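You operate a simulated robot arm through the tools that you are given. There is no shell and no other tool. Be economical: measure what you need, move in short steps, check, and stop when the job is done.

You run a simulated two-armed robot. Do the job below in one go: nothing can be reset, and whatever is moved stays where it is left.

TASK
Pick up the bottle from the drawer table with one hand, pass it to the other hand and put it on the drainboard. Set down upright: bottle.
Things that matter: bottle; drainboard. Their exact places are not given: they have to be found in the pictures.

Only the result counts: the job must be done as asked and must still hold three seconds after the hand-in. Knocking over, shifting, dropping, spilling or breaking anything else fails it.

THE ROBOT
Two 7-joint arms with two-finger parallel grippers on one trunk, on a base that drives. Base frame: it is fixed to the floor where the robot stands at the start and does not move with it; the origin is under the middle of the robot, x ahead of it, y to its left, z up; the surface under the hand at the start is at about z = 0.88. Readings come in m, degrees, newtons and seconds.
The left shoulder is at the start at [0.124, 0.171, 1.162], the right one opposite. With the tool pointing down near the work surface each hand reaches from about 0.44 to 0.92 m from the robot's upright axis, wherever it stands, measured 20 degrees to its own side. Places, roughly: drainboard [-0.9, 0.3, 0.9]. Payload 4.4 kg a hand.
The tool frame of a hand sits at the grasp point between the pads (the TCP): z along the fingers, y along the line on which they close. The tips reach 0.023 m beyond it. Largest opening 0.094 m; finger width 0.038, thickness 0.01; the body of the gripper, 0.054 by 0.096 m, starts 0.039 m behind the TCP.
Orientation is told as [roll, pitch, yaw] about the base's x, y, z axes, in that order, counted from this pose: with the fingers straight down and closing along the base's y, the tool's x points along the base's -x, its y along +y and its z along -z.

THE INTERFACE
- The arms move only by the tool drive_tool. It takes "left_deltas", "right_deltas" or both (then of equal length, played together; a hand with none holds still); each is a list of rows, each an object of numbers (a shift or turn left out is 0, a gripper value left out holds the last): "dx", "dy", "dz": the shift along the tool's x, y, z in m; "ax", "ay", "az": the turn, a rotation vector about the tool's x, y, z in degrees; "grip": the closure, from 0 (fully open) to 1 (shut). In form: [{"dx": .., "dy": .., "dz": .., "ax": .., "ay": .., "az": .., "grip": ..}, ...]. A call has 1 to 12 rows; each row shifts and turns the commanded pose from where the row before left it, along the tool's axes as they then stand. Rows are played at 5 a second. More than 0.05 m and 8.6 degrees between two rows, or a gripper value outside its range, and nothing of the call is played. Where a pose cannot be reached the arm comes as near as it can. A force on the tool above 40 N (or 10 N above the force at the start of the call, whichever is more), or a blocked arm, ends the call early, and 0.2 s more pass. The fingers move at their own pace (about 0.072 m/s each) and stop on an object; they squeeze with about 35 N. The grip force told is the motor's: it shows also when the fingers shut on nothing. Time passes only in rows, and 0.2 s behind the last, so rows that do not move let the fingers close. It gives the time, the measured TCP pose, the force on the tool (base axes), the opening and the grip force at its end, in the units of the frame above (readings bear some noise), with the torque about the TCP (base axes, N m) and any sound that the robot's microphone picked up.
- Cameras (640 x 400 px; columns grow to the right, rows downward): "scene" is now at [0.2224, -0.0078, 1.2691]; the picture's right is [-0.11, -0.99, 0.00], its down [-0.84, 0.10, -0.53] and it looks along [0.53, -0.06, -0.85] (base axes); focal length 214 px, centre (320, 200). "left" rides on the left gripper at [0.086, -0.016, -0.074] in its tool frame; the picture's right is [0.18, 0.98, 0.00], its down [-0.58, 0.11, -0.81] and it looks along [-0.79, 0.15, 0.59] (tool axes); focal length 243 px, centre (320, 200). "right" rides on the right gripper at [0.086, 0.016, -0.075] in its tool frame; the picture's right is [-0.18, 0.98, 0.00], its down [-0.58, -0.11, -0.81] and it looks along [-0.79, -0.15, 0.59] (tool axes); focal length 243 px, centre (320, 200).
- camera(camera): a new picture of that camera. No time passes.
- raise_lower(by): slides the trunk up (or, below 0, down) by that many m; the arms and the scene camera ride with it, the base frame stays. It gives what a move gives, with no picture.
- drive_base(legs): drives the robot by 1 to 6 legs, each [ahead, left, turn to the left] in m, m and degrees, along the robot's own axes; the way and the turn of a leg run together, so that a leg with both is an arc; at most 1.5 m and 180 degrees a leg. The arms and the cameras ride along, it lands a little off, and it stops where it bumps. It gives what a move gives.
- aim_head(pan, tilt): turns the head with the scene camera to pan (to the left, within 80 degrees either way) and tilt (down, from -29 to 69), counted from straight ahead of the robot. It gives what a move gives.
- measure_at(camera, pixels): there is no depth. For up to 12 entries [column, row, z] of the newest picture of that camera ("zoom" is the newest enlarged one), the place [x, y] in the base frame at which the ray of that pixel passes the height z, good to about 0.002 m. No time passes.
- zoom(camera, box): a new picture of the part [left, top, right, bottom] of that camera's present view, enlarged. No time passes.
- close_job(): hands the job in; it is judged then, once.

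Go step by step. Measure first, check grasps and placings, and put right what went wrong. The budget is 80 turns and 58 pictures, counting those below and the enlarged ones. Unless the task says otherwise, let go and move clear before handing in, and close with one line.

The tools are called after "Emit:" as a command line: name --argument value ..., lists and objects as JSON in quotes. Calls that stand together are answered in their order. drive_tool: Moves the arms, as the interface text tells. Its arguments: {"type":"object","properties":{"left_deltas":{"type":"array"},"right_deltas":{"type":"array"}},"required":[]} The other tools are called the same way: raise_lower (by) slides the trunk up or down; drive_base (legs) drives the base; aim_head (pan, tilt) turns the head that bears the scene camera; camera (camera) takes a picture; measure_at (camera, pixels) gives the place at which the rays of pixels pass given heights; zoom (camera, box) takes an enlarged picture of a part of a camera's view; close_job () hands the job in.

At the start:

```text
clock: 0.0
left_ee_pos: [0.4319, 0.4811, 1.219]
left_tcp_rot: [0.0, 0.0, 0.0]
left_contact_force: [-0.4, 0.3, 0.8]
left_moment: [-0.01, 0.02, -0.01]
left_opening: 0.094
left_grasp_force: 0.1
right_ee_pos: [0.4588, 0.0239, 1.1751]
right_tcp_rot: [0.0, 0.0, 0.1]
right_contact_force: [-0.1, 0.5, -0.7]
right_moment: [-0.02, -0.03, 0.01]
right_opening: 0.0941
right_grasp_force: 0.0
trunk travel left (down, up): [-0.175, 0.213]
robot x, y, heading: [-0.0014, 0.0002, 0.0]
head pan, tilt: [-6.5, 57.9]
```

scene: 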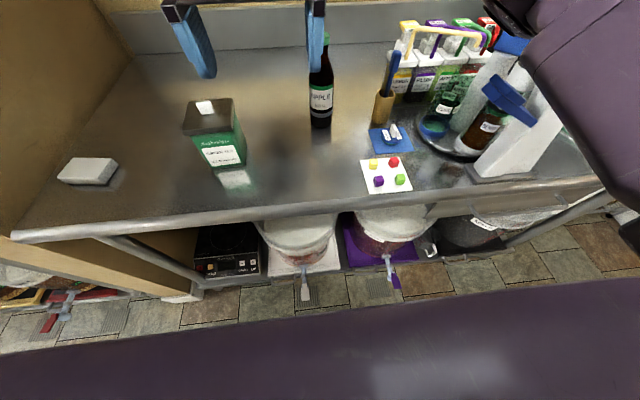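
right: 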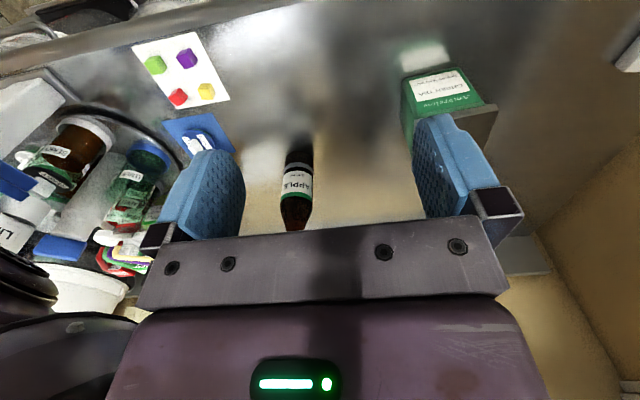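
left: 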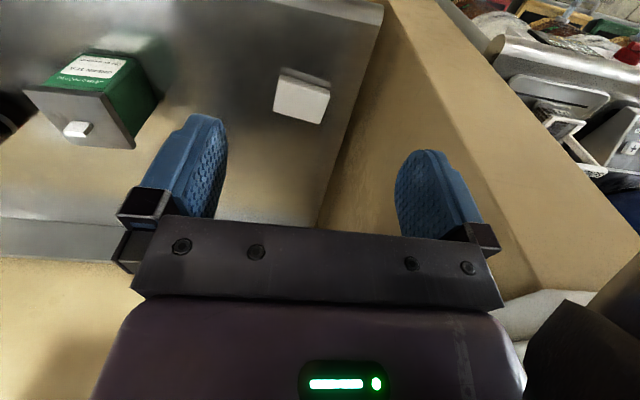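

The scene shows a dark "APPLE" bottle at about (320,95) on the steel table ahead. I zoom in on it and measure its base.

Emit:
zoom --camera "scene" --box '[240, 0, 560, 200]'

Emit:
measure_at --camera "scene" --pixels '[[320, 128, 0.88], [310, 123, 0.88], [331, 123, 0.88], [320, 200, 0.88], [210, 165, 0.88], [383, 125, 0.88], [380, 155, 0.88]]'

Emit:
aim_head --pan -6.5 --tilt 35

Emit:
camera --camera "scene"

```text
2.00 times, centred on (400, 100) of scene
```

zoom: 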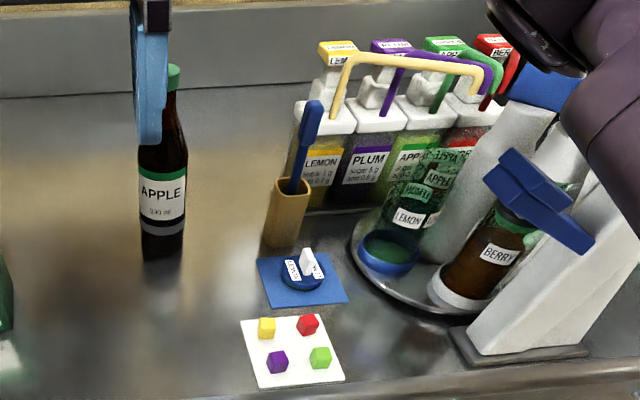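

```text
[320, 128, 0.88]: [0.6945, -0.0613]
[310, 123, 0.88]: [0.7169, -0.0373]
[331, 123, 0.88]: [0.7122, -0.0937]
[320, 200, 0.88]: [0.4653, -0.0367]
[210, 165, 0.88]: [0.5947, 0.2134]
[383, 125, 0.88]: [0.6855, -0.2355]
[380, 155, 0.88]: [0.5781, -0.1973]
```

```text
clock: 0.9
left_ee_pos: [0.4321, 0.4819, 1.2203]
left_tcp_rot: [0.0, 0.0, 0.0]
left_contact_force: [0.4, -0.2, 0.5]
left_moment: [0.03, -0.03, -0.01]
left_opening: 0.0936
left_grasp_force: 0.1
right_ee_pos: [0.4584, 0.0245, 1.1752]
right_tcp_rot: [0.0, 0.0, 0.0]
right_contact_force: [-0.4, 0.0, 0.3]
right_moment: [-0.02, 0.0, 0.01]
right_opening: 0.0941
right_grasp_force: 0.1
trunk travel left (down, up): [-0.175, 0.213]
robot x, y, heading: [0.0014, 0.0008, 0.0]
head pan, tilt: [-6.5, 35.0]
```

```text
53 pictures are left
```

scene: 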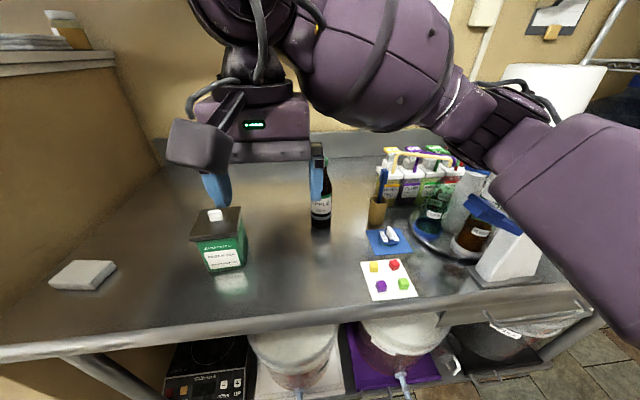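

The bottle stands free, with its base near (0.71,-0.065). I look to both sides for other tables and bottles before deciding.

Emit:
aim_head --pan 80 --tilt 30

Emit:
camera --camera "scene"

Emit:
aim_head --pan -80 --tilt 30

Emit:
camera --camera "scene"

```text
clock: 2.5
left_ee_pos: [0.4316, 0.4804, 1.2193]
left_tcp_rot: [0.0, 0.0, 0.0]
left_contact_force: [0.5, -0.1, 0.7]
left_moment: [-0.02, 0.01, 0.0]
left_opening: 0.0942
left_grasp_force: 0.1
right_ee_pos: [0.4584, 0.0235, 1.1753]
right_tcp_rot: [0.0, 0.0, 0.0]
right_contact_force: [0.4, -0.2, -0.3]
right_moment: [-0.02, -0.03, -0.03]
right_opening: 0.0942
right_grasp_force: 0.1
trunk travel left (down, up): [-0.175, 0.213]
robot x, y, heading: [-0.0001, 0.001, -0.2]
head pan, tilt: [80.0, 30.0]
```

```text
52 pictures are left
```

scene: 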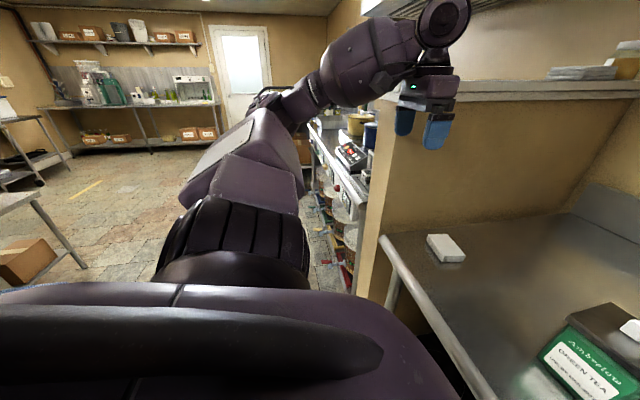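

```text
clock: 4.9
left_ee_pos: [0.4318, 0.4811, 1.219]
left_tcp_rot: [0.0, 0.0, -0.1]
left_contact_force: [0.7, 0.8, 0.2]
left_moment: [-0.02, -0.05, -0.01]
left_opening: 0.094
left_grasp_force: 0.1
right_ee_pos: [0.4585, 0.0245, 1.1758]
right_tcp_rot: [0.0, 0.0, 0.0]
right_contact_force: [-0.2, 0.4, -0.5]
right_moment: [0.01, -0.01, 0.01]
right_opening: 0.0937
right_grasp_force: 0.1
trunk travel left (down, up): [-0.175, 0.213]
robot x, y, heading: [-0.0007, -0.0012, 0.3]
head pan, tilt: [-80.0, 30.0]
```

```text
51 pictures are left
```

scene: 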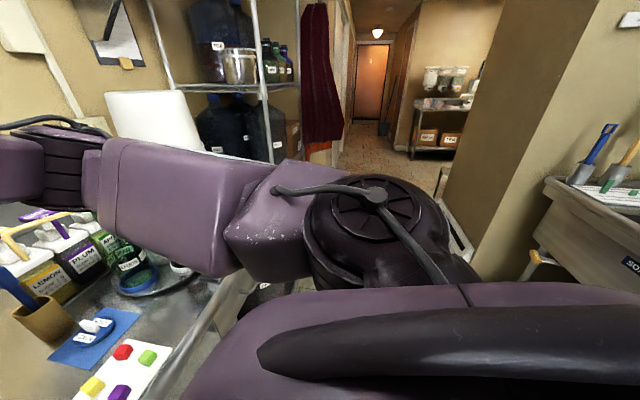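

Only one bottle stands on this table (the drawer table, with a drawer at its right). I turn the head back and measure the bottle's height and axis.

Emit:
aim_head --pan -5 --tilt 45

Emit:
drive_tool --right_deltas '[{"dy": -0.05}, {"dy": -0.05}, {"dy": -0.02}]'

Emit:
zoom --camera "scene" --box '[240, 80, 400, 180]'

```text
clock: 6.4
left_ee_pos: [0.4319, 0.4806, 1.2198]
left_tcp_rot: [0.0, 0.0, 0.0]
left_contact_force: [0.2, -0.3, -0.6]
left_moment: [0.0, 0.03, 0.0]
left_opening: 0.0941
left_grasp_force: 0.0
right_ee_pos: [0.4591, 0.0248, 1.1751]
right_tcp_rot: [0.0, 0.0, 0.0]
right_contact_force: [-0.2, 0.1, 0.0]
right_moment: [0.03, -0.02, 0.01]
right_opening: 0.0938
right_grasp_force: 0.0
trunk travel left (down, up): [-0.175, 0.213]
robot x, y, heading: [-0.0008, -0.0017, -0.1]
head pan, tilt: [-5.0, 45.0]
```

```text
clock: 7.4
left_ee_pos: [0.4238, 0.5004, 1.2159]
left_tcp_rot: [-0.4, -0.2, 1.0]
left_contact_force: [-1.1, 0.6, 0.1]
left_moment: [-0.02, -0.03, 0.02]
left_opening: 0.0938
left_grasp_force: 0.0
right_ee_pos: [0.4559, -0.0685, 1.1826]
right_tcp_rot: [0.1, -0.6, 2.5]
right_contact_force: [0.1, 0.3, -0.3]
right_moment: [0.02, 0.01, -0.01]
right_opening: 0.0942
right_grasp_force: 0.2
trunk travel left (down, up): [-0.175, 0.213]
robot x, y, heading: [0.0012, 0.0032, 1.3]
head pan, tilt: [-5.0, 45.0]
stopped in row 3 (right hand): the arm was blocked; the commanded pose is now the measured one
```

```text
4.00 times, centred on (320, 130) of scene
```

zoom: 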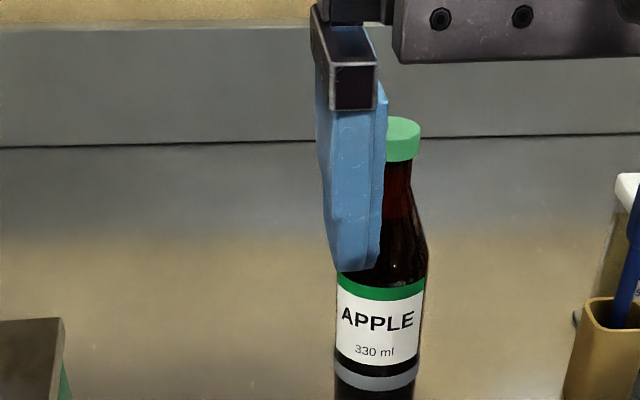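

The right arm was blocked while moving right and the base yawed 1.3°. I check what it touched.

Emit:
aim_head --pan -50 --tilt 35

Emit:
camera --camera "scene"

Emit:
camera --camera "right"

```text
clock: 8.5
left_ee_pos: [0.426, 0.5014, 1.2138]
left_tcp_rot: [-0.6, 0.0, 0.8]
left_contact_force: [0.3, -0.4, -0.2]
left_moment: [0.0, 0.01, -0.04]
left_opening: 0.0941
left_grasp_force: 0.0
right_ee_pos: [0.4578, -0.0672, 1.1815]
right_tcp_rot: [-0.2, -0.5, 2.1]
right_contact_force: [0.3, -0.2, -0.2]
right_moment: [0.04, -0.02, 0.01]
right_opening: 0.0941
right_grasp_force: 0.1
trunk travel left (down, up): [-0.175, 0.213]
robot x, y, heading: [0.0017, 0.0073, 0.6]
head pan, tilt: [-50.0, 35.0]
```

```text
49 pictures are left
```

scene: 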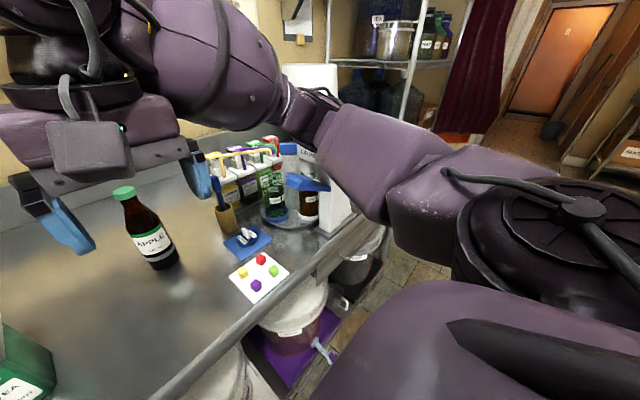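

```text
48 pictures are left
```

right: 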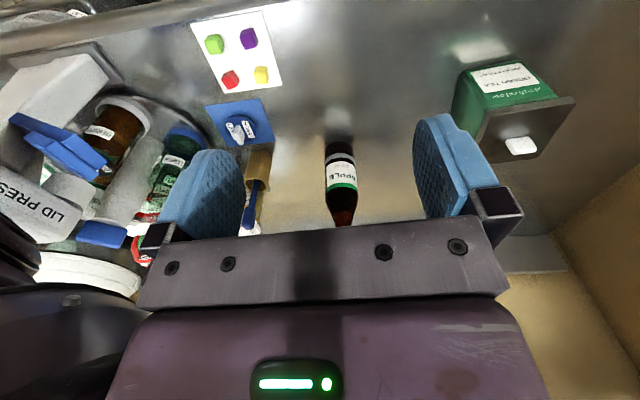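

The forearm/elbow seems to have touched the fixed white box at (310,75) at the right; nothing on the table looks moved. I back the base 0.12 m so the arm works straighter, and look again.

Emit:
drive_base --legs '[[-0.12, 0, 0]]'

Emit:
camera --camera "scene"

```text
clock: 9.3
left_ee_pos: [0.406, 0.4978, 1.2187]
left_tcp_rot: [-0.3, -0.1, 1.0]
left_contact_force: [0.1, -1.1, 0.4]
left_moment: [-0.01, 0.01, 0.04]
left_opening: 0.0937
left_grasp_force: 0.1
right_ee_pos: [0.4372, -0.07, 1.185]
right_tcp_rot: [0.5, -1.0, 2.9]
right_contact_force: [0.7, 0.0, 0.4]
right_moment: [0.0, 0.01, 0.0]
right_opening: 0.094
right_grasp_force: 0.1
trunk travel left (down, up): [-0.175, 0.213]
robot x, y, heading: [-0.0165, 0.0027, 1.0]
head pan, tilt: [-50.0, 35.0]
stopped in leg 1: the robot was blocked; the commanded pose is now the measured one
```

```text
47 pictures are left
```

scene: 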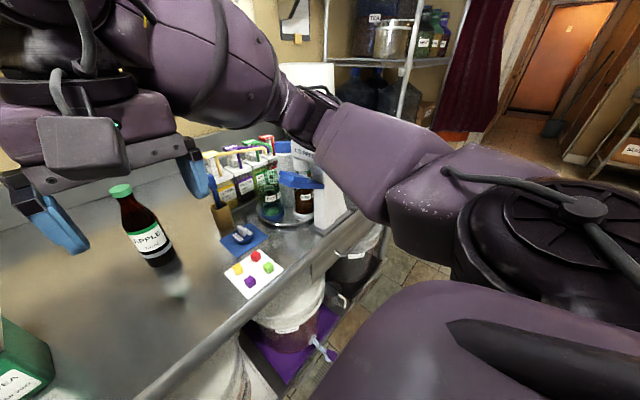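

The base is blocked going back too, so the forearm is probably caught on the tall white lid press. I undo the sideways move first, then recheck.

Emit:
drive_tool --right_deltas '[{"dy": 0.03}, {"dy": 0.03}, {"dy": 0.03}]'

Emit:
camera --camera "scene"

Emit:
camera --camera "left"

```text
clock: 10.1
left_ee_pos: [0.4116, 0.4922, 1.218]
left_tcp_rot: [-0.1, 0.0, 0.9]
left_contact_force: [-0.4, 0.7, -0.8]
left_moment: [-0.04, -0.01, 0.03]
left_opening: 0.0942
left_grasp_force: 0.0
right_ee_pos: [0.4394, 0.0164, 1.1801]
right_tcp_rot: [0.4, -0.8, 2.4]
right_contact_force: [0.6, -0.5, 0.7]
right_moment: [-0.02, 0.0, 0.03]
right_opening: 0.0941
right_grasp_force: 0.1
trunk travel left (down, up): [-0.175, 0.213]
robot x, y, heading: [-0.016, 0.0025, 0.9]
head pan, tilt: [-50.0, 35.0]
```

```text
46 pictures are left
```

scene: 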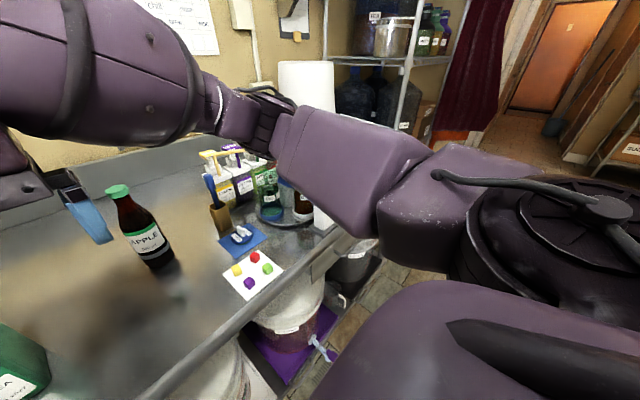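

```text
45 pictures are left
```

left: 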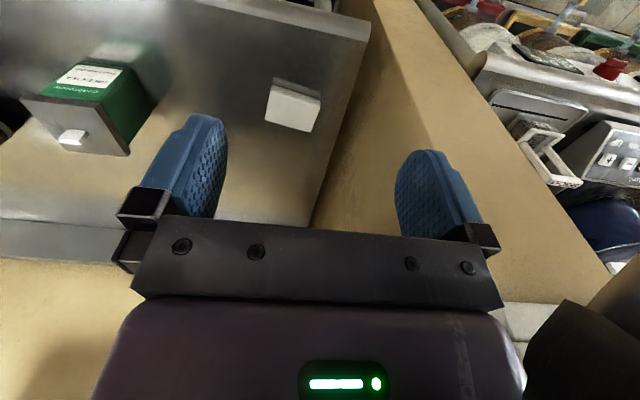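

The arm is freed toward the left, and the table items look unchanged. I try backing the base again.

Emit:
drive_base --legs '[[-0.12, 0, 0]]'

Emit:
camera --camera "scene"

```text
clock: 11.4
left_ee_pos: [0.289, 0.4879, 1.2189]
left_tcp_rot: [-0.1, 0.1, 1.0]
left_contact_force: [-0.8, -0.3, -0.1]
left_moment: [-0.01, 0.01, -0.02]
left_opening: 0.0941
left_grasp_force: 0.0
right_ee_pos: [0.3156, 0.0118, 1.1817]
right_tcp_rot: [0.5, -0.7, 2.5]
right_contact_force: [0.3, 0.0, 0.3]
right_moment: [0.01, -0.05, -0.02]
right_opening: 0.094
right_grasp_force: 0.0
trunk travel left (down, up): [-0.175, 0.213]
robot x, y, heading: [-0.1364, 0.003, 0.6]
head pan, tilt: [-50.0, 35.0]
```

```text
44 pictures are left
```

scene: 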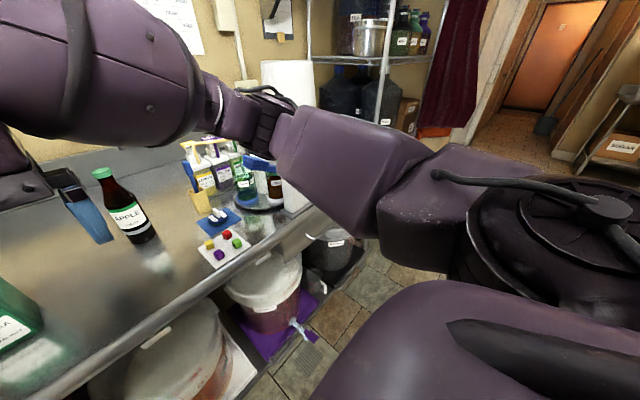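

Now free. I point the head at the bottle and measure its height and axis.

Emit:
aim_head --pan -5 --tilt 40

Emit:
camera --camera "scene"

```text
clock: 12.5
left_ee_pos: [0.2894, 0.4894, 1.2181]
left_tcp_rot: [0.0, 0.0, 0.9]
left_contact_force: [0.1, -0.1, -0.8]
left_moment: [-0.02, 0.0, 0.05]
left_opening: 0.0937
left_grasp_force: 0.0
right_ee_pos: [0.3169, 0.0109, 1.1816]
right_tcp_rot: [0.5, -0.9, 2.5]
right_contact_force: [0.0, 0.6, 0.3]
right_moment: [0.0, 0.0, 0.02]
right_opening: 0.094
right_grasp_force: 0.1
trunk travel left (down, up): [-0.175, 0.213]
robot x, y, heading: [-0.1379, 0.0006, 0.8]
head pan, tilt: [-5.0, 40.0]
```

```text
43 pictures are left
```

scene: 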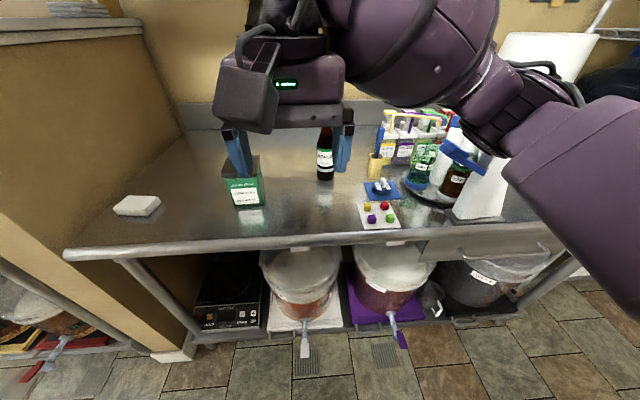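

The hand hides the bottle's top from the scene camera. I raise the trunk slightly for clearance and use the right hand's camera.

Emit:
raise_lower --by 0.1

Emit:
zoom --camera "scene" --box '[240, 80, 400, 180]'

Emit:
camera --camera "right"

```text
clock: 13.8
left_ee_pos: [0.2909, 0.4897, 1.3177]
left_tcp_rot: [0.0, 0.2, 1.0]
left_contact_force: [0.4, -0.4, -0.3]
left_moment: [0.02, 0.0, 0.0]
left_opening: 0.0941
left_grasp_force: 0.0
right_ee_pos: [0.3177, 0.0121, 1.2812]
right_tcp_rot: [0.4, -0.7, 2.5]
right_contact_force: [0.7, 0.0, 0.4]
right_moment: [0.03, -0.01, -0.01]
right_opening: 0.094
right_grasp_force: 0.1
trunk travel left (down, up): [-0.275, 0.113]
robot x, y, heading: [-0.1348, 0.0029, 0.6]
head pan, tilt: [-5.0, 40.0]
```

```text
4.00 times, centred on (320, 130) of scene
```

zoom: 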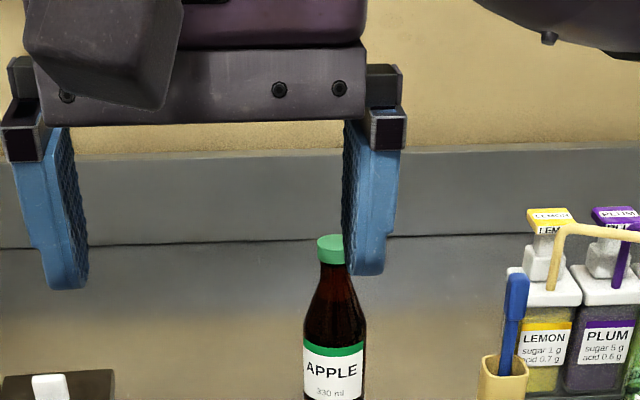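

```text
41 pictures are left
```

right: 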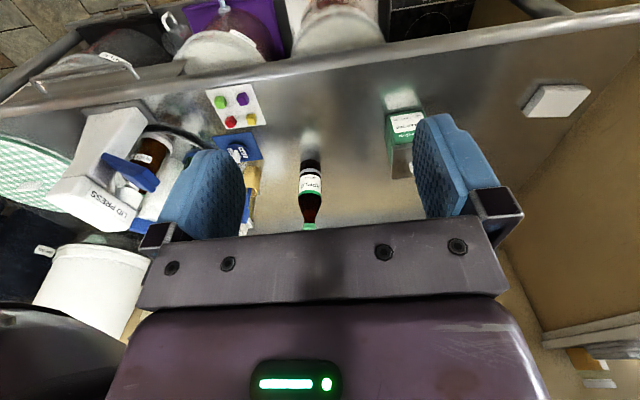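

I intersect rays for the cap from both cameras and the base from the right camera.

Emit:
measure_at --camera "zoom" --pixels '[[331, 241, 1.06], [331, 241, 1.08], [331, 241, 1.1], [331, 241, 1.12], [303, 370, 0.94], [365, 370, 0.94], [334, 370, 0.94], [318, 250, 1.09], [346, 250, 1.09]]'

Emit:
measure_at --camera "right" --pixels '[[310, 226, 1.06], [310, 226, 1.08], [310, 226, 1.1], [310, 226, 1.12], [311, 159, 0.88], [300, 166, 0.88], [321, 166, 0.88]]'

```text
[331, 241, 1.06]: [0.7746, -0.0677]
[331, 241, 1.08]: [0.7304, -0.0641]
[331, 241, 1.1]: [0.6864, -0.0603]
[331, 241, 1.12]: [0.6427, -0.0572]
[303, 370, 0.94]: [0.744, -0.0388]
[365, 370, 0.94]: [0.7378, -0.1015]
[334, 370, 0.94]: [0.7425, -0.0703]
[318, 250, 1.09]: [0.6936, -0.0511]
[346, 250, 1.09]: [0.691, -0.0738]
```

```text
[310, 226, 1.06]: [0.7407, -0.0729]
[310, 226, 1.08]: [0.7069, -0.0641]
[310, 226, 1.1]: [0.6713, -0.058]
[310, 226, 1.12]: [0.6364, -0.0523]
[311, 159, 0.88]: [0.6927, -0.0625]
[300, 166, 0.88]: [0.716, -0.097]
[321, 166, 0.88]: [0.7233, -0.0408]
```

The bottle's axis is near (0.722,-0.066), with the cap top at z≈1.083 and cap width ≈0.025. I bring the open right hand forward above it in steps, squaring the yaw.

Emit:
drive_tool --right_deltas '[{"az": 2.5, "dx": -0.02}, {"dx": -0.04, "dy": -0.005}, {"dx": -0.04, "dy": -0.01}, {"dx": -0.04, "dy": -0.01}, {"dx": -0.04, "dy": -0.01}, {"dx": -0.04, "dy": -0.01}, {"dx": -0.04, "dy": -0.01}, {"dx": -0.04, "dy": -0.01}, {"dx": -0.03, "dy": -0.008}]'

Emit:
camera --camera "scene"

Emit:
camera --camera "right"

```text
clock: 15.8
left_ee_pos: [0.289, 0.4897, 1.3176]
left_tcp_rot: [0.0, 0.1, 0.8]
left_contact_force: [0.0, 0.4, 0.0]
left_moment: [0.0, 0.0, -0.01]
left_opening: 0.0939
left_grasp_force: 0.0
right_ee_pos: [0.641, -0.0611, 1.2857]
right_tcp_rot: [0.5, -0.9, 0.2]
right_contact_force: [0.8, 0.9, 0.9]
right_moment: [-0.03, -0.01, 0.01]
right_opening: 0.0939
right_grasp_force: 0.1
right hand out of reach, approached as far as the arm can: row 9
trunk travel left (down, up): [-0.275, 0.113]
robot x, y, heading: [-0.1394, 0.0011, 0.6]
head pan, tilt: [-5.0, 40.0]
```

```text
40 pictures are left
```

scene: 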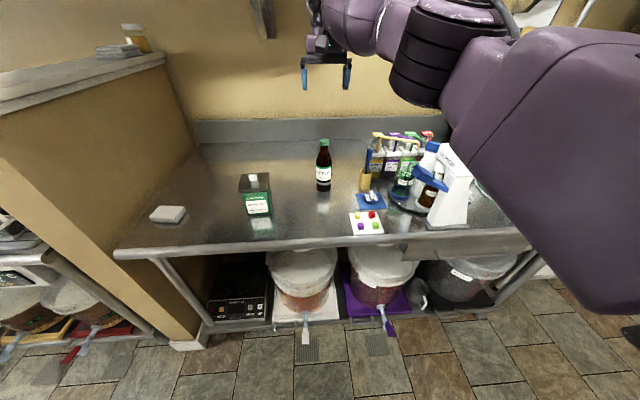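

```text
39 pictures are left
```

right: 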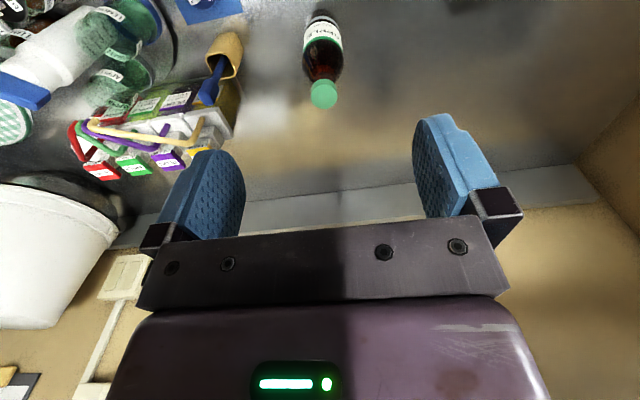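

The lid press stands upright and the bottle is fully visible now. The hand is at its reach limit because it is high, so I re-measure the bottle and then lower the trunk.

Emit:
measure_at --camera "scene" --pixels '[[323, 191, 0.88], [316, 189, 0.88], [330, 189, 0.88], [323, 140, 1.07], [323, 140, 1.08], [323, 140, 1.09], [447, 225, 0.88], [460, 155, 1.1], [425, 145, 1.1]]'

Emit:
measure_at --camera "right" --pixels '[[323, 94, 1.07], [323, 94, 1.08], [323, 94, 1.09]]'

Emit:
raise_lower --by -0.1

```text
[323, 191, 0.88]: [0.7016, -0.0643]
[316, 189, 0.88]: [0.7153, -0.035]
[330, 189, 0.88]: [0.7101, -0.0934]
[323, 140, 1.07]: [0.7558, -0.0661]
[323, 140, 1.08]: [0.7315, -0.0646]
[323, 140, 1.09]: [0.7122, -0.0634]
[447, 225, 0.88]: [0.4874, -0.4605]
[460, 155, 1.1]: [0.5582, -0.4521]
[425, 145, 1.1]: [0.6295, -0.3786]
```

```text
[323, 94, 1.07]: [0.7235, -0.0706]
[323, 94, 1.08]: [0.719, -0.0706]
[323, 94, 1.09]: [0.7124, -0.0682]
```

```text
clock: 17.2
left_ee_pos: [0.2876, 0.488, 1.2199]
left_tcp_rot: [-0.1, 0.0, 0.9]
left_contact_force: [0.0, 0.2, 0.0]
left_moment: [-0.01, -0.04, -0.01]
left_opening: 0.0937
left_grasp_force: 0.0
right_ee_pos: [0.6397, -0.0603, 1.1886]
right_tcp_rot: [0.6, -1.0, 0.0]
right_contact_force: [0.3, 0.5, 0.7]
right_moment: [0.02, -0.05, -0.01]
right_opening: 0.0937
right_grasp_force: 0.1
trunk travel left (down, up): [-0.175, 0.213]
robot x, y, heading: [-0.1387, -0.0013, 0.7]
head pan, tilt: [-5.0, 40.0]
```

Bottle axis (0.721,-0.067), top z≈1.083. I move over it with the tips still above the cap.

Emit:
drive_tool --right_deltas '[{"dx": -0.02, "dz": 0.025, "dy": -0.002}, {"dx": -0.03, "dz": 0.025, "dy": -0.002}, {"dx": -0.03, "dy": -0.003}, {}]'

Emit:
camera --camera "right"

Emit:
zoom --camera "scene" --box '[240, 60, 480, 210]'

```text
clock: 18.2
left_ee_pos: [0.2907, 0.4885, 1.2201]
left_tcp_rot: [0.1, 0.0, 0.8]
left_contact_force: [0.6, 0.3, 1.0]
left_moment: [0.03, 0.03, 0.0]
left_opening: 0.0939
left_grasp_force: 0.1
right_ee_pos: [0.716, -0.0711, 1.1368]
right_tcp_rot: [0.6, -0.9, 0.0]
right_contact_force: [-0.8, -0.2, -0.9]
right_moment: [0.01, 0.0, -0.01]
right_opening: 0.094
right_grasp_force: 0.0
right hand out of reach, approached as far as the arm can: row 3
trunk travel left (down, up): [-0.175, 0.213]
robot x, y, heading: [-0.1375, 0.0016, 0.9]
head pan, tilt: [-5.0, 40.0]
```

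```text
38 pictures are left
```

right: 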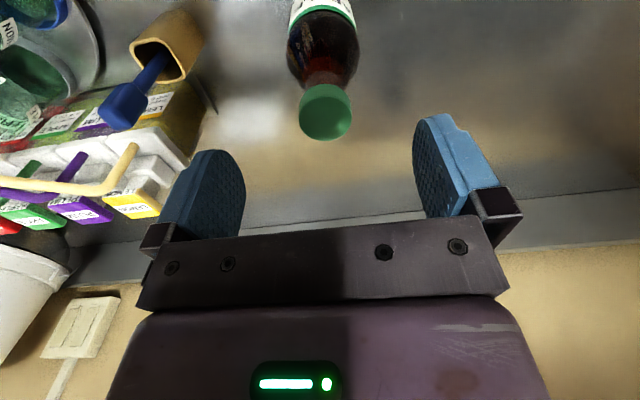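

```text
2.67 times, centred on (360, 135) of scene
```

zoom: 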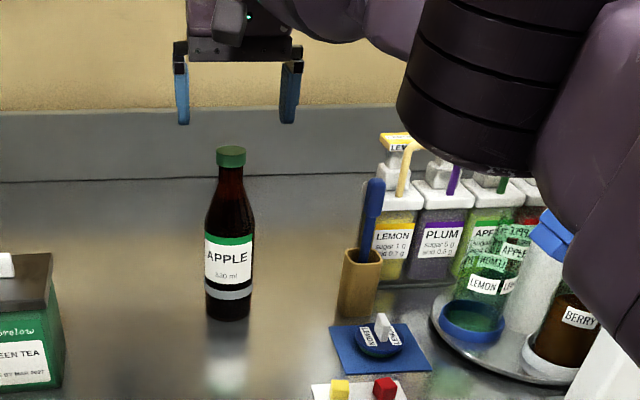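

I measure the cap disc at (326,112) in the right view to fix the last offset.

Emit:
measure_at --camera "right" --pixels '[[326, 112, 1.083], [300, 115, 1.083], [351, 112, 1.083], [328, 139, 1.083]]'

Emit:
measure_at --camera "zoom" --pixels '[[231, 150, 1.083], [228, 320, 0.88], [216, 155, 1.08], [246, 155, 1.08]]'

```text
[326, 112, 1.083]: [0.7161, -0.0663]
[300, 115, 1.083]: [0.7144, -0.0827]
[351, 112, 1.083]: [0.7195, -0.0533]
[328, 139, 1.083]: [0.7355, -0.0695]
```

```text
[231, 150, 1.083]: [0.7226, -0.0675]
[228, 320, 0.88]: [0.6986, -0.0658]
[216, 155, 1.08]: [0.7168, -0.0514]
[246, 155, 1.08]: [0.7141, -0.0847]
```

Cap centre is (0.72,-0.068) and the TCP is within 4 mm. I lower to z≈1.06 and close.

Emit:
drive_tool --right_deltas '[{"dz": 0.025, "dy": 0.003}, {"dz": 0.025, "dx": -0.003}, {"dz": 0.025}, {}]'

Emit:
camera --camera "right"

```text
clock: 19.2
left_ee_pos: [0.2901, 0.4893, 1.2201]
left_tcp_rot: [0.0, 0.0, 0.8]
left_contact_force: [-0.6, -0.3, 0.7]
left_moment: [-0.01, -0.02, 0.0]
left_opening: 0.0939
left_grasp_force: 0.1
right_ee_pos: [0.7206, -0.0642, 1.0605]
right_tcp_rot: [0.6, -0.9, 0.0]
right_contact_force: [-1.2, -0.9, 0.0]
right_moment: [0.0, -0.01, -0.01]
right_opening: 0.0941
right_grasp_force: 0.1
trunk travel left (down, up): [-0.175, 0.213]
robot x, y, heading: [-0.135, 0.0017, 0.9]
head pan, tilt: [-5.0, 40.0]
```

```text
36 pictures are left
```

right: 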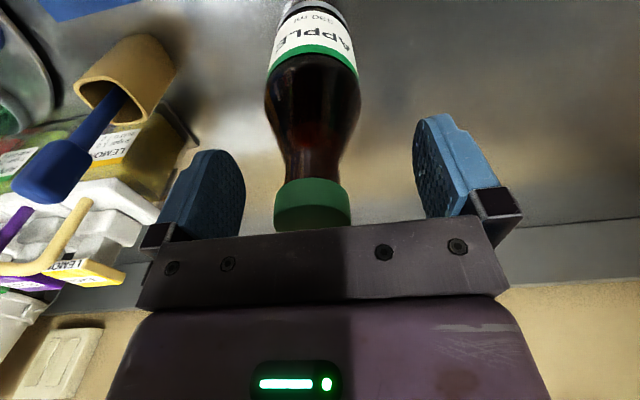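

The bottle neck is between the fingers, so I close the grip.

Emit:
drive_tool --right_deltas '[{"dy": -0.004}, {"grip": 0.5}, {"grip": 0.8}, {"grip": 1}, {"grip": 1}, {"grip": 1}, {"grip": 1}]'

Emit:
camera --camera "right"

```text
clock: 20.8
left_ee_pos: [0.2894, 0.4893, 1.2191]
left_tcp_rot: [0.0, -0.1, 0.9]
left_contact_force: [-0.2, -0.3, 1.8]
left_moment: [0.01, 0.01, 0.0]
left_opening: 0.0939
left_grasp_force: 0.1
right_ee_pos: [0.7211, -0.0677, 1.0621]
right_tcp_rot: [0.6, -0.9, -0.1]
right_contact_force: [0.8, -0.2, 3.1]
right_moment: [-0.01, -0.06, 0.0]
right_opening: 0.0348
right_grasp_force: 34.8
trunk travel left (down, up): [-0.175, 0.213]
robot x, y, heading: [-0.1353, -0.0001, 0.8]
head pan, tilt: [-5.0, 40.0]
```

```text
35 pictures are left
```

right: 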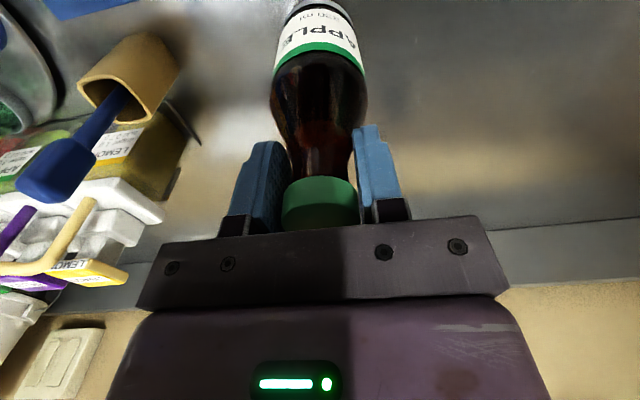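

Gripped at 0.035 m opening with 35 N. I lift with the trunk and check that it holds.

Emit:
raise_lower --by 0.1

Emit:
camera --camera "right"

```text
clock: 22.1
left_ee_pos: [0.2919, 0.4893, 1.3178]
left_tcp_rot: [0.1, 0.2, 0.9]
left_contact_force: [-0.1, 0.4, -0.7]
left_moment: [-0.01, 0.01, 0.01]
left_opening: 0.0938
left_grasp_force: 0.0
right_ee_pos: [0.6717, -0.0695, 1.3218]
right_tcp_rot: [0.7, -13.1, 0.0]
right_contact_force: [-0.1, 0.1, -6.6]
right_moment: [0.01, 0.1, 0.01]
right_opening: 0.0319
right_grasp_force: 35.2
trunk travel left (down, up): [-0.275, 0.113]
robot x, y, heading: [-0.1383, 0.0041, 0.9]
head pan, tilt: [-5.0, 40.0]
```

```text
34 pictures are left
```

right: 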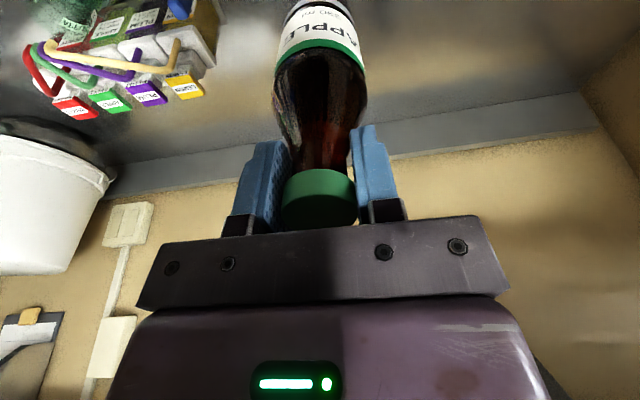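

The bottle is held, but the hand rose 0.26 m and pitched -13°, which suggests some arm contact. I check the scene.

Emit:
camera --camera "scene"

Emit:
drive_tool --right_deltas '[{}]'

```text
33 pictures are left
```

scene: 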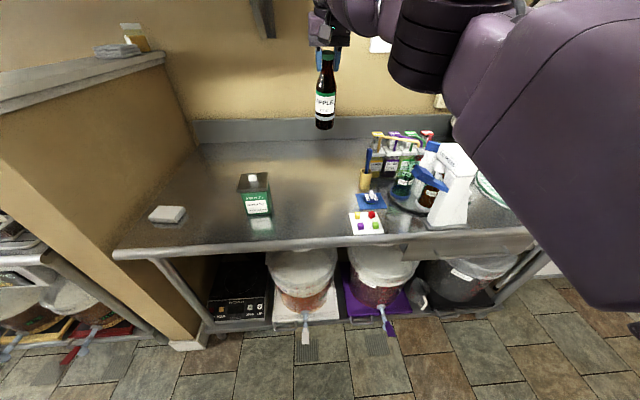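

```text
clock: 22.5
left_ee_pos: [0.2907, 0.4887, 1.3185]
left_tcp_rot: [0.0, 0.1, 0.9]
left_contact_force: [1.1, -0.5, -0.4]
left_moment: [-0.03, 0.02, 0.02]
left_opening: 0.0939
left_grasp_force: 0.0
right_ee_pos: [0.6704, -0.0697, 1.3232]
right_tcp_rot: [0.8, -13.2, 0.0]
right_contact_force: [0.2, 0.3, -5.7]
right_moment: [-0.03, 0.11, -0.01]
right_opening: 0.0318
right_grasp_force: 35.1
trunk travel left (down, up): [-0.275, 0.113]
robot x, y, heading: [-0.1358, 0.0005, 0.8]
head pan, tilt: [-5.0, 40.0]
```

Nothing on the table moved and the bottle hangs in the grip. I back off 0.15 m to clear the lid press, then retract the arm while leveling the pitch.

Emit:
drive_base --legs '[[-0.15, 0, 0]]'

Emit:
drive_tool --right_deltas '[{"dx": 0.03, "ay": 4}, {"dx": 0.04, "ay": 4}, {"dx": 0.04, "ay": 4}, {"dx": 0.04, "ay": 1}, {"dx": 0.04}, {"dx": 0.04}]'

Emit:
camera --camera "scene"

```text
clock: 23.9
left_ee_pos: [0.14, 0.4861, 1.3189]
left_tcp_rot: [0.0, 0.0, 0.8]
left_contact_force: [-0.9, -0.3, 0.4]
left_moment: [0.0, -0.04, 0.02]
left_opening: 0.0939
left_grasp_force: 0.1
right_ee_pos: [0.5185, -0.0735, 1.3232]
right_tcp_rot: [0.8, -13.3, -0.1]
right_contact_force: [-0.1, -0.8, -5.0]
right_moment: [-0.03, 0.11, 0.03]
right_opening: 0.032
right_grasp_force: 34.9
trunk travel left (down, up): [-0.275, 0.113]
robot x, y, heading: [-0.2863, -0.0031, 1.0]
head pan, tilt: [-5.0, 40.0]
```

```text
clock: 25.3
left_ee_pos: [0.1385, 0.486, 1.3189]
left_tcp_rot: [0.0, 0.0, 0.8]
left_contact_force: [0.0, 0.2, -0.2]
left_moment: [-0.02, -0.01, 0.01]
left_opening: 0.0941
left_grasp_force: 0.1
right_ee_pos: [0.291, -0.0755, 1.3051]
right_tcp_rot: [0.7, -0.3, 0.0]
right_contact_force: [-0.9, -0.6, -5.5]
right_moment: [0.01, -0.01, -0.01]
right_opening: 0.0321
right_grasp_force: 35.0
trunk travel left (down, up): [-0.275, 0.113]
robot x, y, heading: [-0.284, -0.0026, 0.6]
head pan, tilt: [-5.0, 40.0]
```

```text
32 pictures are left
```

scene: 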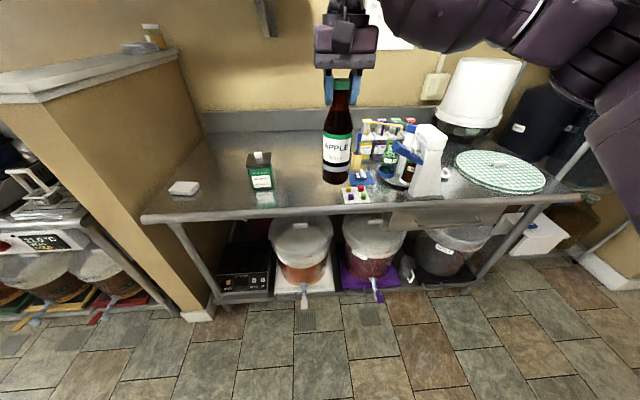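

The bottle hangs straight in the right hand, about 0.57 m ahead. I turn left in place 90° and look at the drainboard side.

Emit:
drive_base --legs '[[0, 0, 90]]'

Emit:
aim_head --pan 70 --tilt 30

Emit:
camera --camera "scene"

```text
clock: 29.5
left_ee_pos: [-0.7715, 0.4274, 1.3184]
left_tcp_rot: [0.0, 0.2, 90.7]
left_contact_force: [-0.3, -0.7, 1.0]
left_moment: [-0.02, 0.01, 0.01]
left_opening: 0.0941
left_grasp_force: 0.1
right_ee_pos: [-0.2107, 0.5775, 1.3052]
right_tcp_rot: [0.6, -0.3, 89.9]
right_contact_force: [-0.6, 0.0, -5.5]
right_moment: [0.01, -0.02, 0.01]
right_opening: 0.032
right_grasp_force: 35.0
trunk travel left (down, up): [-0.275, 0.113]
robot x, y, heading: [-0.2863, 0.0045, 90.7]
head pan, tilt: [-5.0, 40.0]
```

```text
clock: 31.0
left_ee_pos: [-0.7717, 0.4265, 1.3182]
left_tcp_rot: [-0.1, 0.1, 90.8]
left_contact_force: [0.8, 0.1, 0.0]
left_moment: [0.03, 0.02, 0.01]
left_opening: 0.0939
left_grasp_force: 0.0
right_ee_pos: [-0.2109, 0.5761, 1.3044]
right_tcp_rot: [0.7, -0.3, 89.9]
right_contact_force: [-0.1, -1.4, -5.9]
right_moment: [0.03, 0.0, 0.01]
right_opening: 0.032
right_grasp_force: 34.4
trunk travel left (down, up): [-0.275, 0.113]
robot x, y, heading: [-0.2857, -0.0008, 90.7]
head pan, tilt: [70.0, 30.0]
```

```text
31 pictures are left
```

scene: 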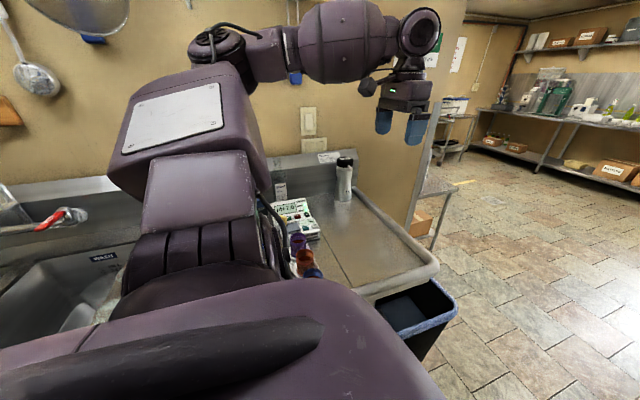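

The drainboard is visible at (370,240), left of the robot, with a flask at (345,180) and a device at (295,215). I turn 45° more for a better view.

Emit:
drive_base --legs '[[0, 0, 44]]'

Emit:
aim_head --pan 20 --tilt 40

Emit:
camera --camera "scene"

```text
clock: 33.4
left_ee_pos: [-0.9305, -0.0454, 1.3187]
left_tcp_rot: [-0.1, 0.1, 136.0]
left_contact_force: [0.3, 0.4, 0.0]
left_moment: [-0.01, -0.01, -0.01]
left_opening: 0.094
left_grasp_force: 0.0
right_ee_pos: [-0.6434, 0.4584, 1.3058]
right_tcp_rot: [0.6, -0.3, 135.3]
right_contact_force: [-0.1, 1.1, -6.2]
right_moment: [0.01, -0.06, -0.01]
right_opening: 0.0318
right_grasp_force: 35.1
trunk travel left (down, up): [-0.275, 0.113]
robot x, y, heading: [-0.2854, 0.0029, 136.0]
head pan, tilt: [70.0, 30.0]
```

```text
clock: 34.6
left_ee_pos: [-0.9315, -0.045, 1.3193]
left_tcp_rot: [0.0, 0.1, 136.0]
left_contact_force: [-0.3, 0.7, -0.5]
left_moment: [0.01, -0.02, 0.01]
left_opening: 0.094
left_grasp_force: 0.0
right_ee_pos: [-0.6428, 0.4597, 1.3043]
right_tcp_rot: [0.7, -0.2, 135.2]
right_contact_force: [-0.8, 0.6, -6.0]
right_moment: [0.01, 0.0, -0.01]
right_opening: 0.0318
right_grasp_force: 34.7
trunk travel left (down, up): [-0.275, 0.113]
robot x, y, heading: [-0.2847, -0.003, 135.9]
head pan, tilt: [20.0, 40.0]
```

```text
30 pictures are left
```

scene: 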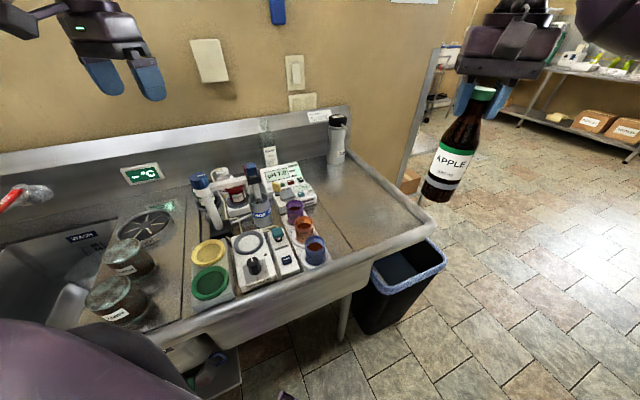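

The drainboard's free area is around (370,210), between the flask, the colour cups and the rim. I measure it.

Emit:
measure_at --camera "scene" --pixels '[[370, 210, 0.88], [335, 165, 0.88], [317, 262, 0.88], [425, 235, 0.88], [350, 165, 0.88], [350, 258, 0.88], [395, 235, 0.88], [330, 210, 0.88], [200, 300, 0.88], [303, 190, 0.88]]'

Emit:
zoom --camera "scene" --box '[180, 90, 460, 265]'

```text
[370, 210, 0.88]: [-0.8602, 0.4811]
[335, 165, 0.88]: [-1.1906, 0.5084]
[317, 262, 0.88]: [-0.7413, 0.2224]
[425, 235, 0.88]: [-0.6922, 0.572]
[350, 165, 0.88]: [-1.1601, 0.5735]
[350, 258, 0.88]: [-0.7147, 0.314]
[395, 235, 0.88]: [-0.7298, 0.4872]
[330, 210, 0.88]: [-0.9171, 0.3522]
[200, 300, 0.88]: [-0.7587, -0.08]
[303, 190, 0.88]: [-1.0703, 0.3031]
```

```text
2.29 times, centred on (320, 178) of scene
```

zoom: 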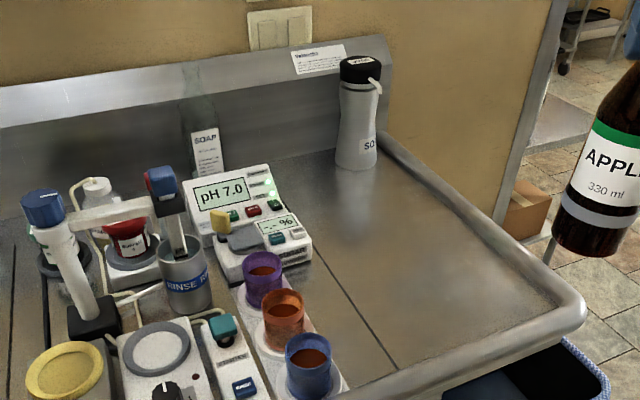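

The free spot is about (-0.86,0.45) at z≈0.88, clear of the cups (y<0.3) and the flask. I turn back toward open floor for the hand-over and move the bottle to about 0.68 m ahead and slightly left.

Emit:
drive_base --legs '[[0, 0, -46]]'

Emit:
drive_tool --right_deltas '[{"dx": -0.025, "dy": 0.03}, {"dx": -0.025, "dy": 0.03}, {"dx": -0.025, "dy": 0.03}, {"dx": -0.025, "dy": 0.03}]'

Emit:
aim_head --pan 5 --tilt 15

Emit:
camera --camera "scene"

```text
clock: 37.2
left_ee_pos: [-0.7598, 0.4407, 1.3195]
left_tcp_rot: [0.0, 0.2, 89.1]
left_contact_force: [0.1, -0.1, 0.5]
left_moment: [0.01, 0.01, -0.04]
left_opening: 0.0939
left_grasp_force: 0.1
right_ee_pos: [-0.1945, 0.5733, 1.304]
right_tcp_rot: [0.7, -0.3, 88.3]
right_contact_force: [0.1, 0.0, -4.6]
right_moment: [0.03, 0.01, 0.02]
right_opening: 0.0318
right_grasp_force: 34.7
trunk travel left (down, up): [-0.275, 0.113]
robot x, y, heading: [-0.2846, -0.0024, 88.8]
head pan, tilt: [20.0, 40.0]
```

```text
clock: 38.2
left_ee_pos: [-0.7611, 0.4406, 1.3177]
left_tcp_rot: [-0.1, 0.2, 89.1]
left_contact_force: [-0.2, -0.2, -0.1]
left_moment: [-0.03, -0.03, 0.03]
left_opening: 0.0937
left_grasp_force: 0.1
right_ee_pos: [-0.3129, 0.6781, 1.3039]
right_tcp_rot: [0.6, -0.3, 88.4]
right_contact_force: [-0.9, 0.2, -6.2]
right_moment: [0.0, -0.01, 0.0]
right_opening: 0.0324
right_grasp_force: 35.0
trunk travel left (down, up): [-0.275, 0.113]
robot x, y, heading: [-0.2825, -0.0007, 88.9]
head pan, tilt: [20.0, 40.0]
```

```text
clock: 39.0
left_ee_pos: [-0.7585, 0.4401, 1.3187]
left_tcp_rot: [0.0, 0.1, 89.0]
left_contact_force: [-0.4, 0.6, 0.1]
left_moment: [0.01, -0.02, 0.03]
left_opening: 0.0943
left_grasp_force: 0.0
right_ee_pos: [-0.3107, 0.6767, 1.3046]
right_tcp_rot: [0.7, -0.2, 88.3]
right_contact_force: [-0.1, -0.2, -4.9]
right_moment: [0.01, 0.0, 0.02]
right_opening: 0.0321
right_grasp_force: 34.8
trunk travel left (down, up): [-0.275, 0.113]
robot x, y, heading: [-0.2834, -0.0012, 88.9]
head pan, tilt: [5.0, 15.0]
```

```text
28 pictures are left
```

scene: 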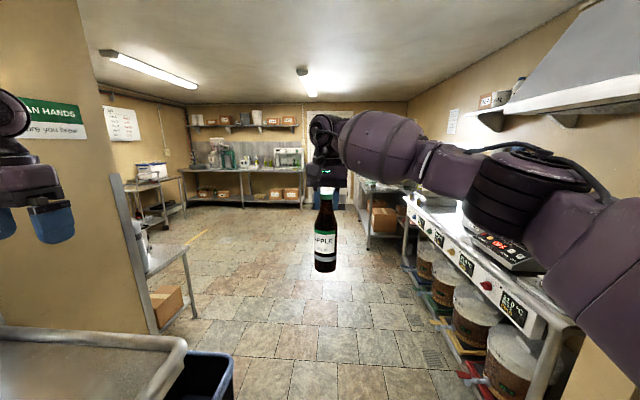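

Bottle is about 0.68 m ahead and 0.04 m left of the robot axis, in open space, with its base at z≈1.12. I bring the left hand forward, down and inward, then yaw it 30° right and tilt it 55° forward.

Emit:
drive_tool --left_deltas '[{"dx": -0.026, "dy": -0.04, "dz": 0.022}, {"dx": -0.026, "dy": -0.04, "dz": 0.022}, {"dx": -0.026, "dy": -0.04, "dz": 0.022}, {"dx": -0.026, "dy": -0.04, "dz": 0.022}, {"dx": -0.026, "dy": -0.04, "dz": 0.022}, {"az": 7.5}, {"az": 7.5}, {"az": 7.5}, {"az": 7.5}]'

Emit:
drive_tool --left_deltas '[{"ay": -7.86}, {"ay": -7.86}, {"ay": -7.86}, {"ay": -7.86}, {"ay": -7.86}, {"ay": -7.86}, {"ay": -7.86}, {}]'

Emit:
camera --camera "scene"

Emit:
camera --camera "left"

```text
refused: row 1 steps farther than a row can; nothing moved
```

```text
clock: 40.9
left_ee_pos: [-0.759, 0.4407, 1.3181]
left_tcp_rot: [0.0, -55.0, 89.1]
left_contact_force: [0.1, 0.3, 0.0]
left_moment: [0.01, -0.03, 0.02]
left_opening: 0.0941
left_grasp_force: 0.0
right_ee_pos: [-0.3108, 0.6764, 1.3044]
right_tcp_rot: [0.7, -0.2, 88.4]
right_contact_force: [-0.4, 0.0, -5.8]
right_moment: [0.03, 0.02, -0.04]
right_opening: 0.0317
right_grasp_force: 35.0
trunk travel left (down, up): [-0.275, 0.113]
robot x, y, heading: [-0.2828, 0.0007, 89.1]
head pan, tilt: [5.0, 15.0]
```

```text
27 pictures are left
```

scene: 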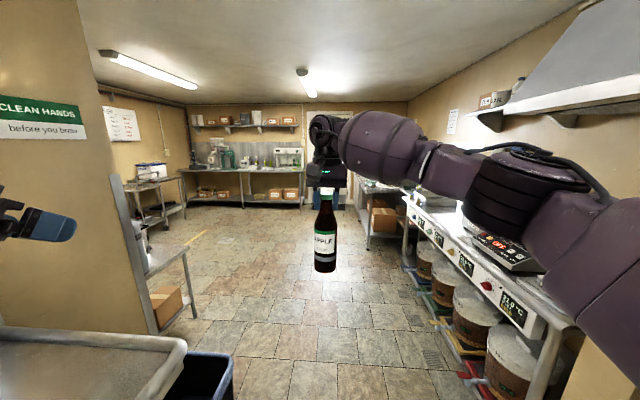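

```text
26 pictures are left
```

left: 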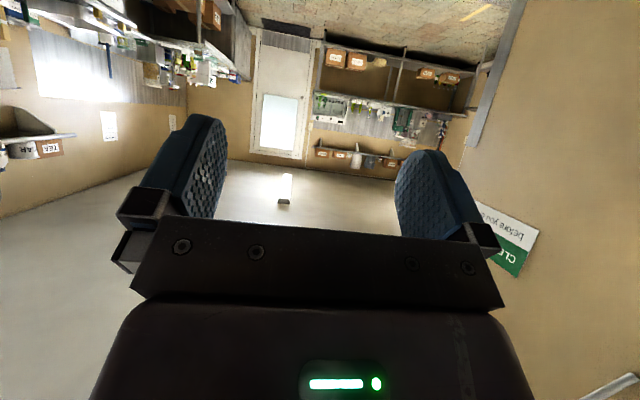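

The tilt was done in place (the first call was refused for step size). Now I translate forward, inward and down in the tilted tool axes, then yaw 30° right about the vertical.

Emit:
drive_tool --left_deltas '[{"dx": 0.0026, "dy": -0.0333, "dz": 0.0283}, {"dx": 0.0026, "dy": -0.0333, "dz": 0.0283}, {"dx": 0.0026, "dy": -0.0333, "dz": 0.0283}, {"dx": 0.0026, "dy": -0.0333, "dz": 0.0283}, {"dx": 0.0026, "dy": -0.0333, "dz": 0.0283}, {"dx": 0.0026, "dy": -0.0333, "dz": 0.0283}, {"ax": 6.14, "az": 4.3}, {"ax": 6.14, "az": 4.3}, {"ax": 6.14, "az": 4.3}, {"ax": 6.14, "az": 4.3}, {}]'

Emit:
camera --camera "scene"

Emit:
camera --camera "left"

```text
clock: 43.2
left_ee_pos: [-0.5578, 0.5677, 1.2095]
left_tcp_rot: [0.1, -55.0, 59.0]
left_contact_force: [-0.5, -0.5, -0.4]
left_moment: [0.02, 0.02, 0.0]
left_opening: 0.0941
left_grasp_force: 0.1
right_ee_pos: [-0.3111, 0.6772, 1.3029]
right_tcp_rot: [0.7, -0.3, 88.2]
right_contact_force: [0.0, 0.6, -5.3]
right_moment: [-0.02, 0.02, 0.0]
right_opening: 0.0316
right_grasp_force: 35.0
trunk travel left (down, up): [-0.275, 0.113]
robot x, y, heading: [-0.2849, -0.0018, 89.2]
head pan, tilt: [5.0, 15.0]
```

```text
25 pictures are left
```

scene: 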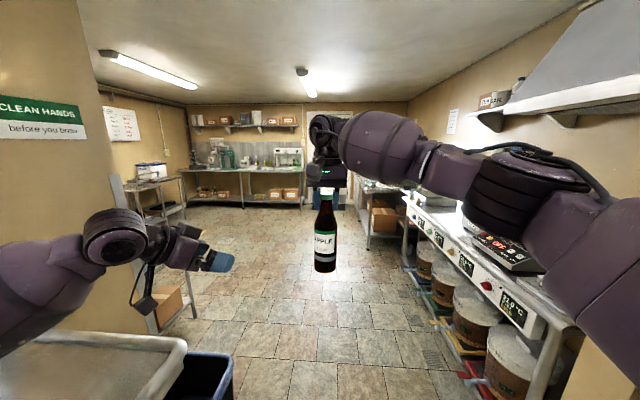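

```text
24 pictures are left
```

left: 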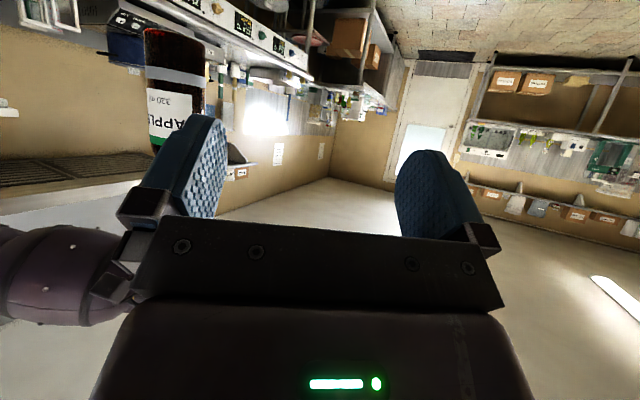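

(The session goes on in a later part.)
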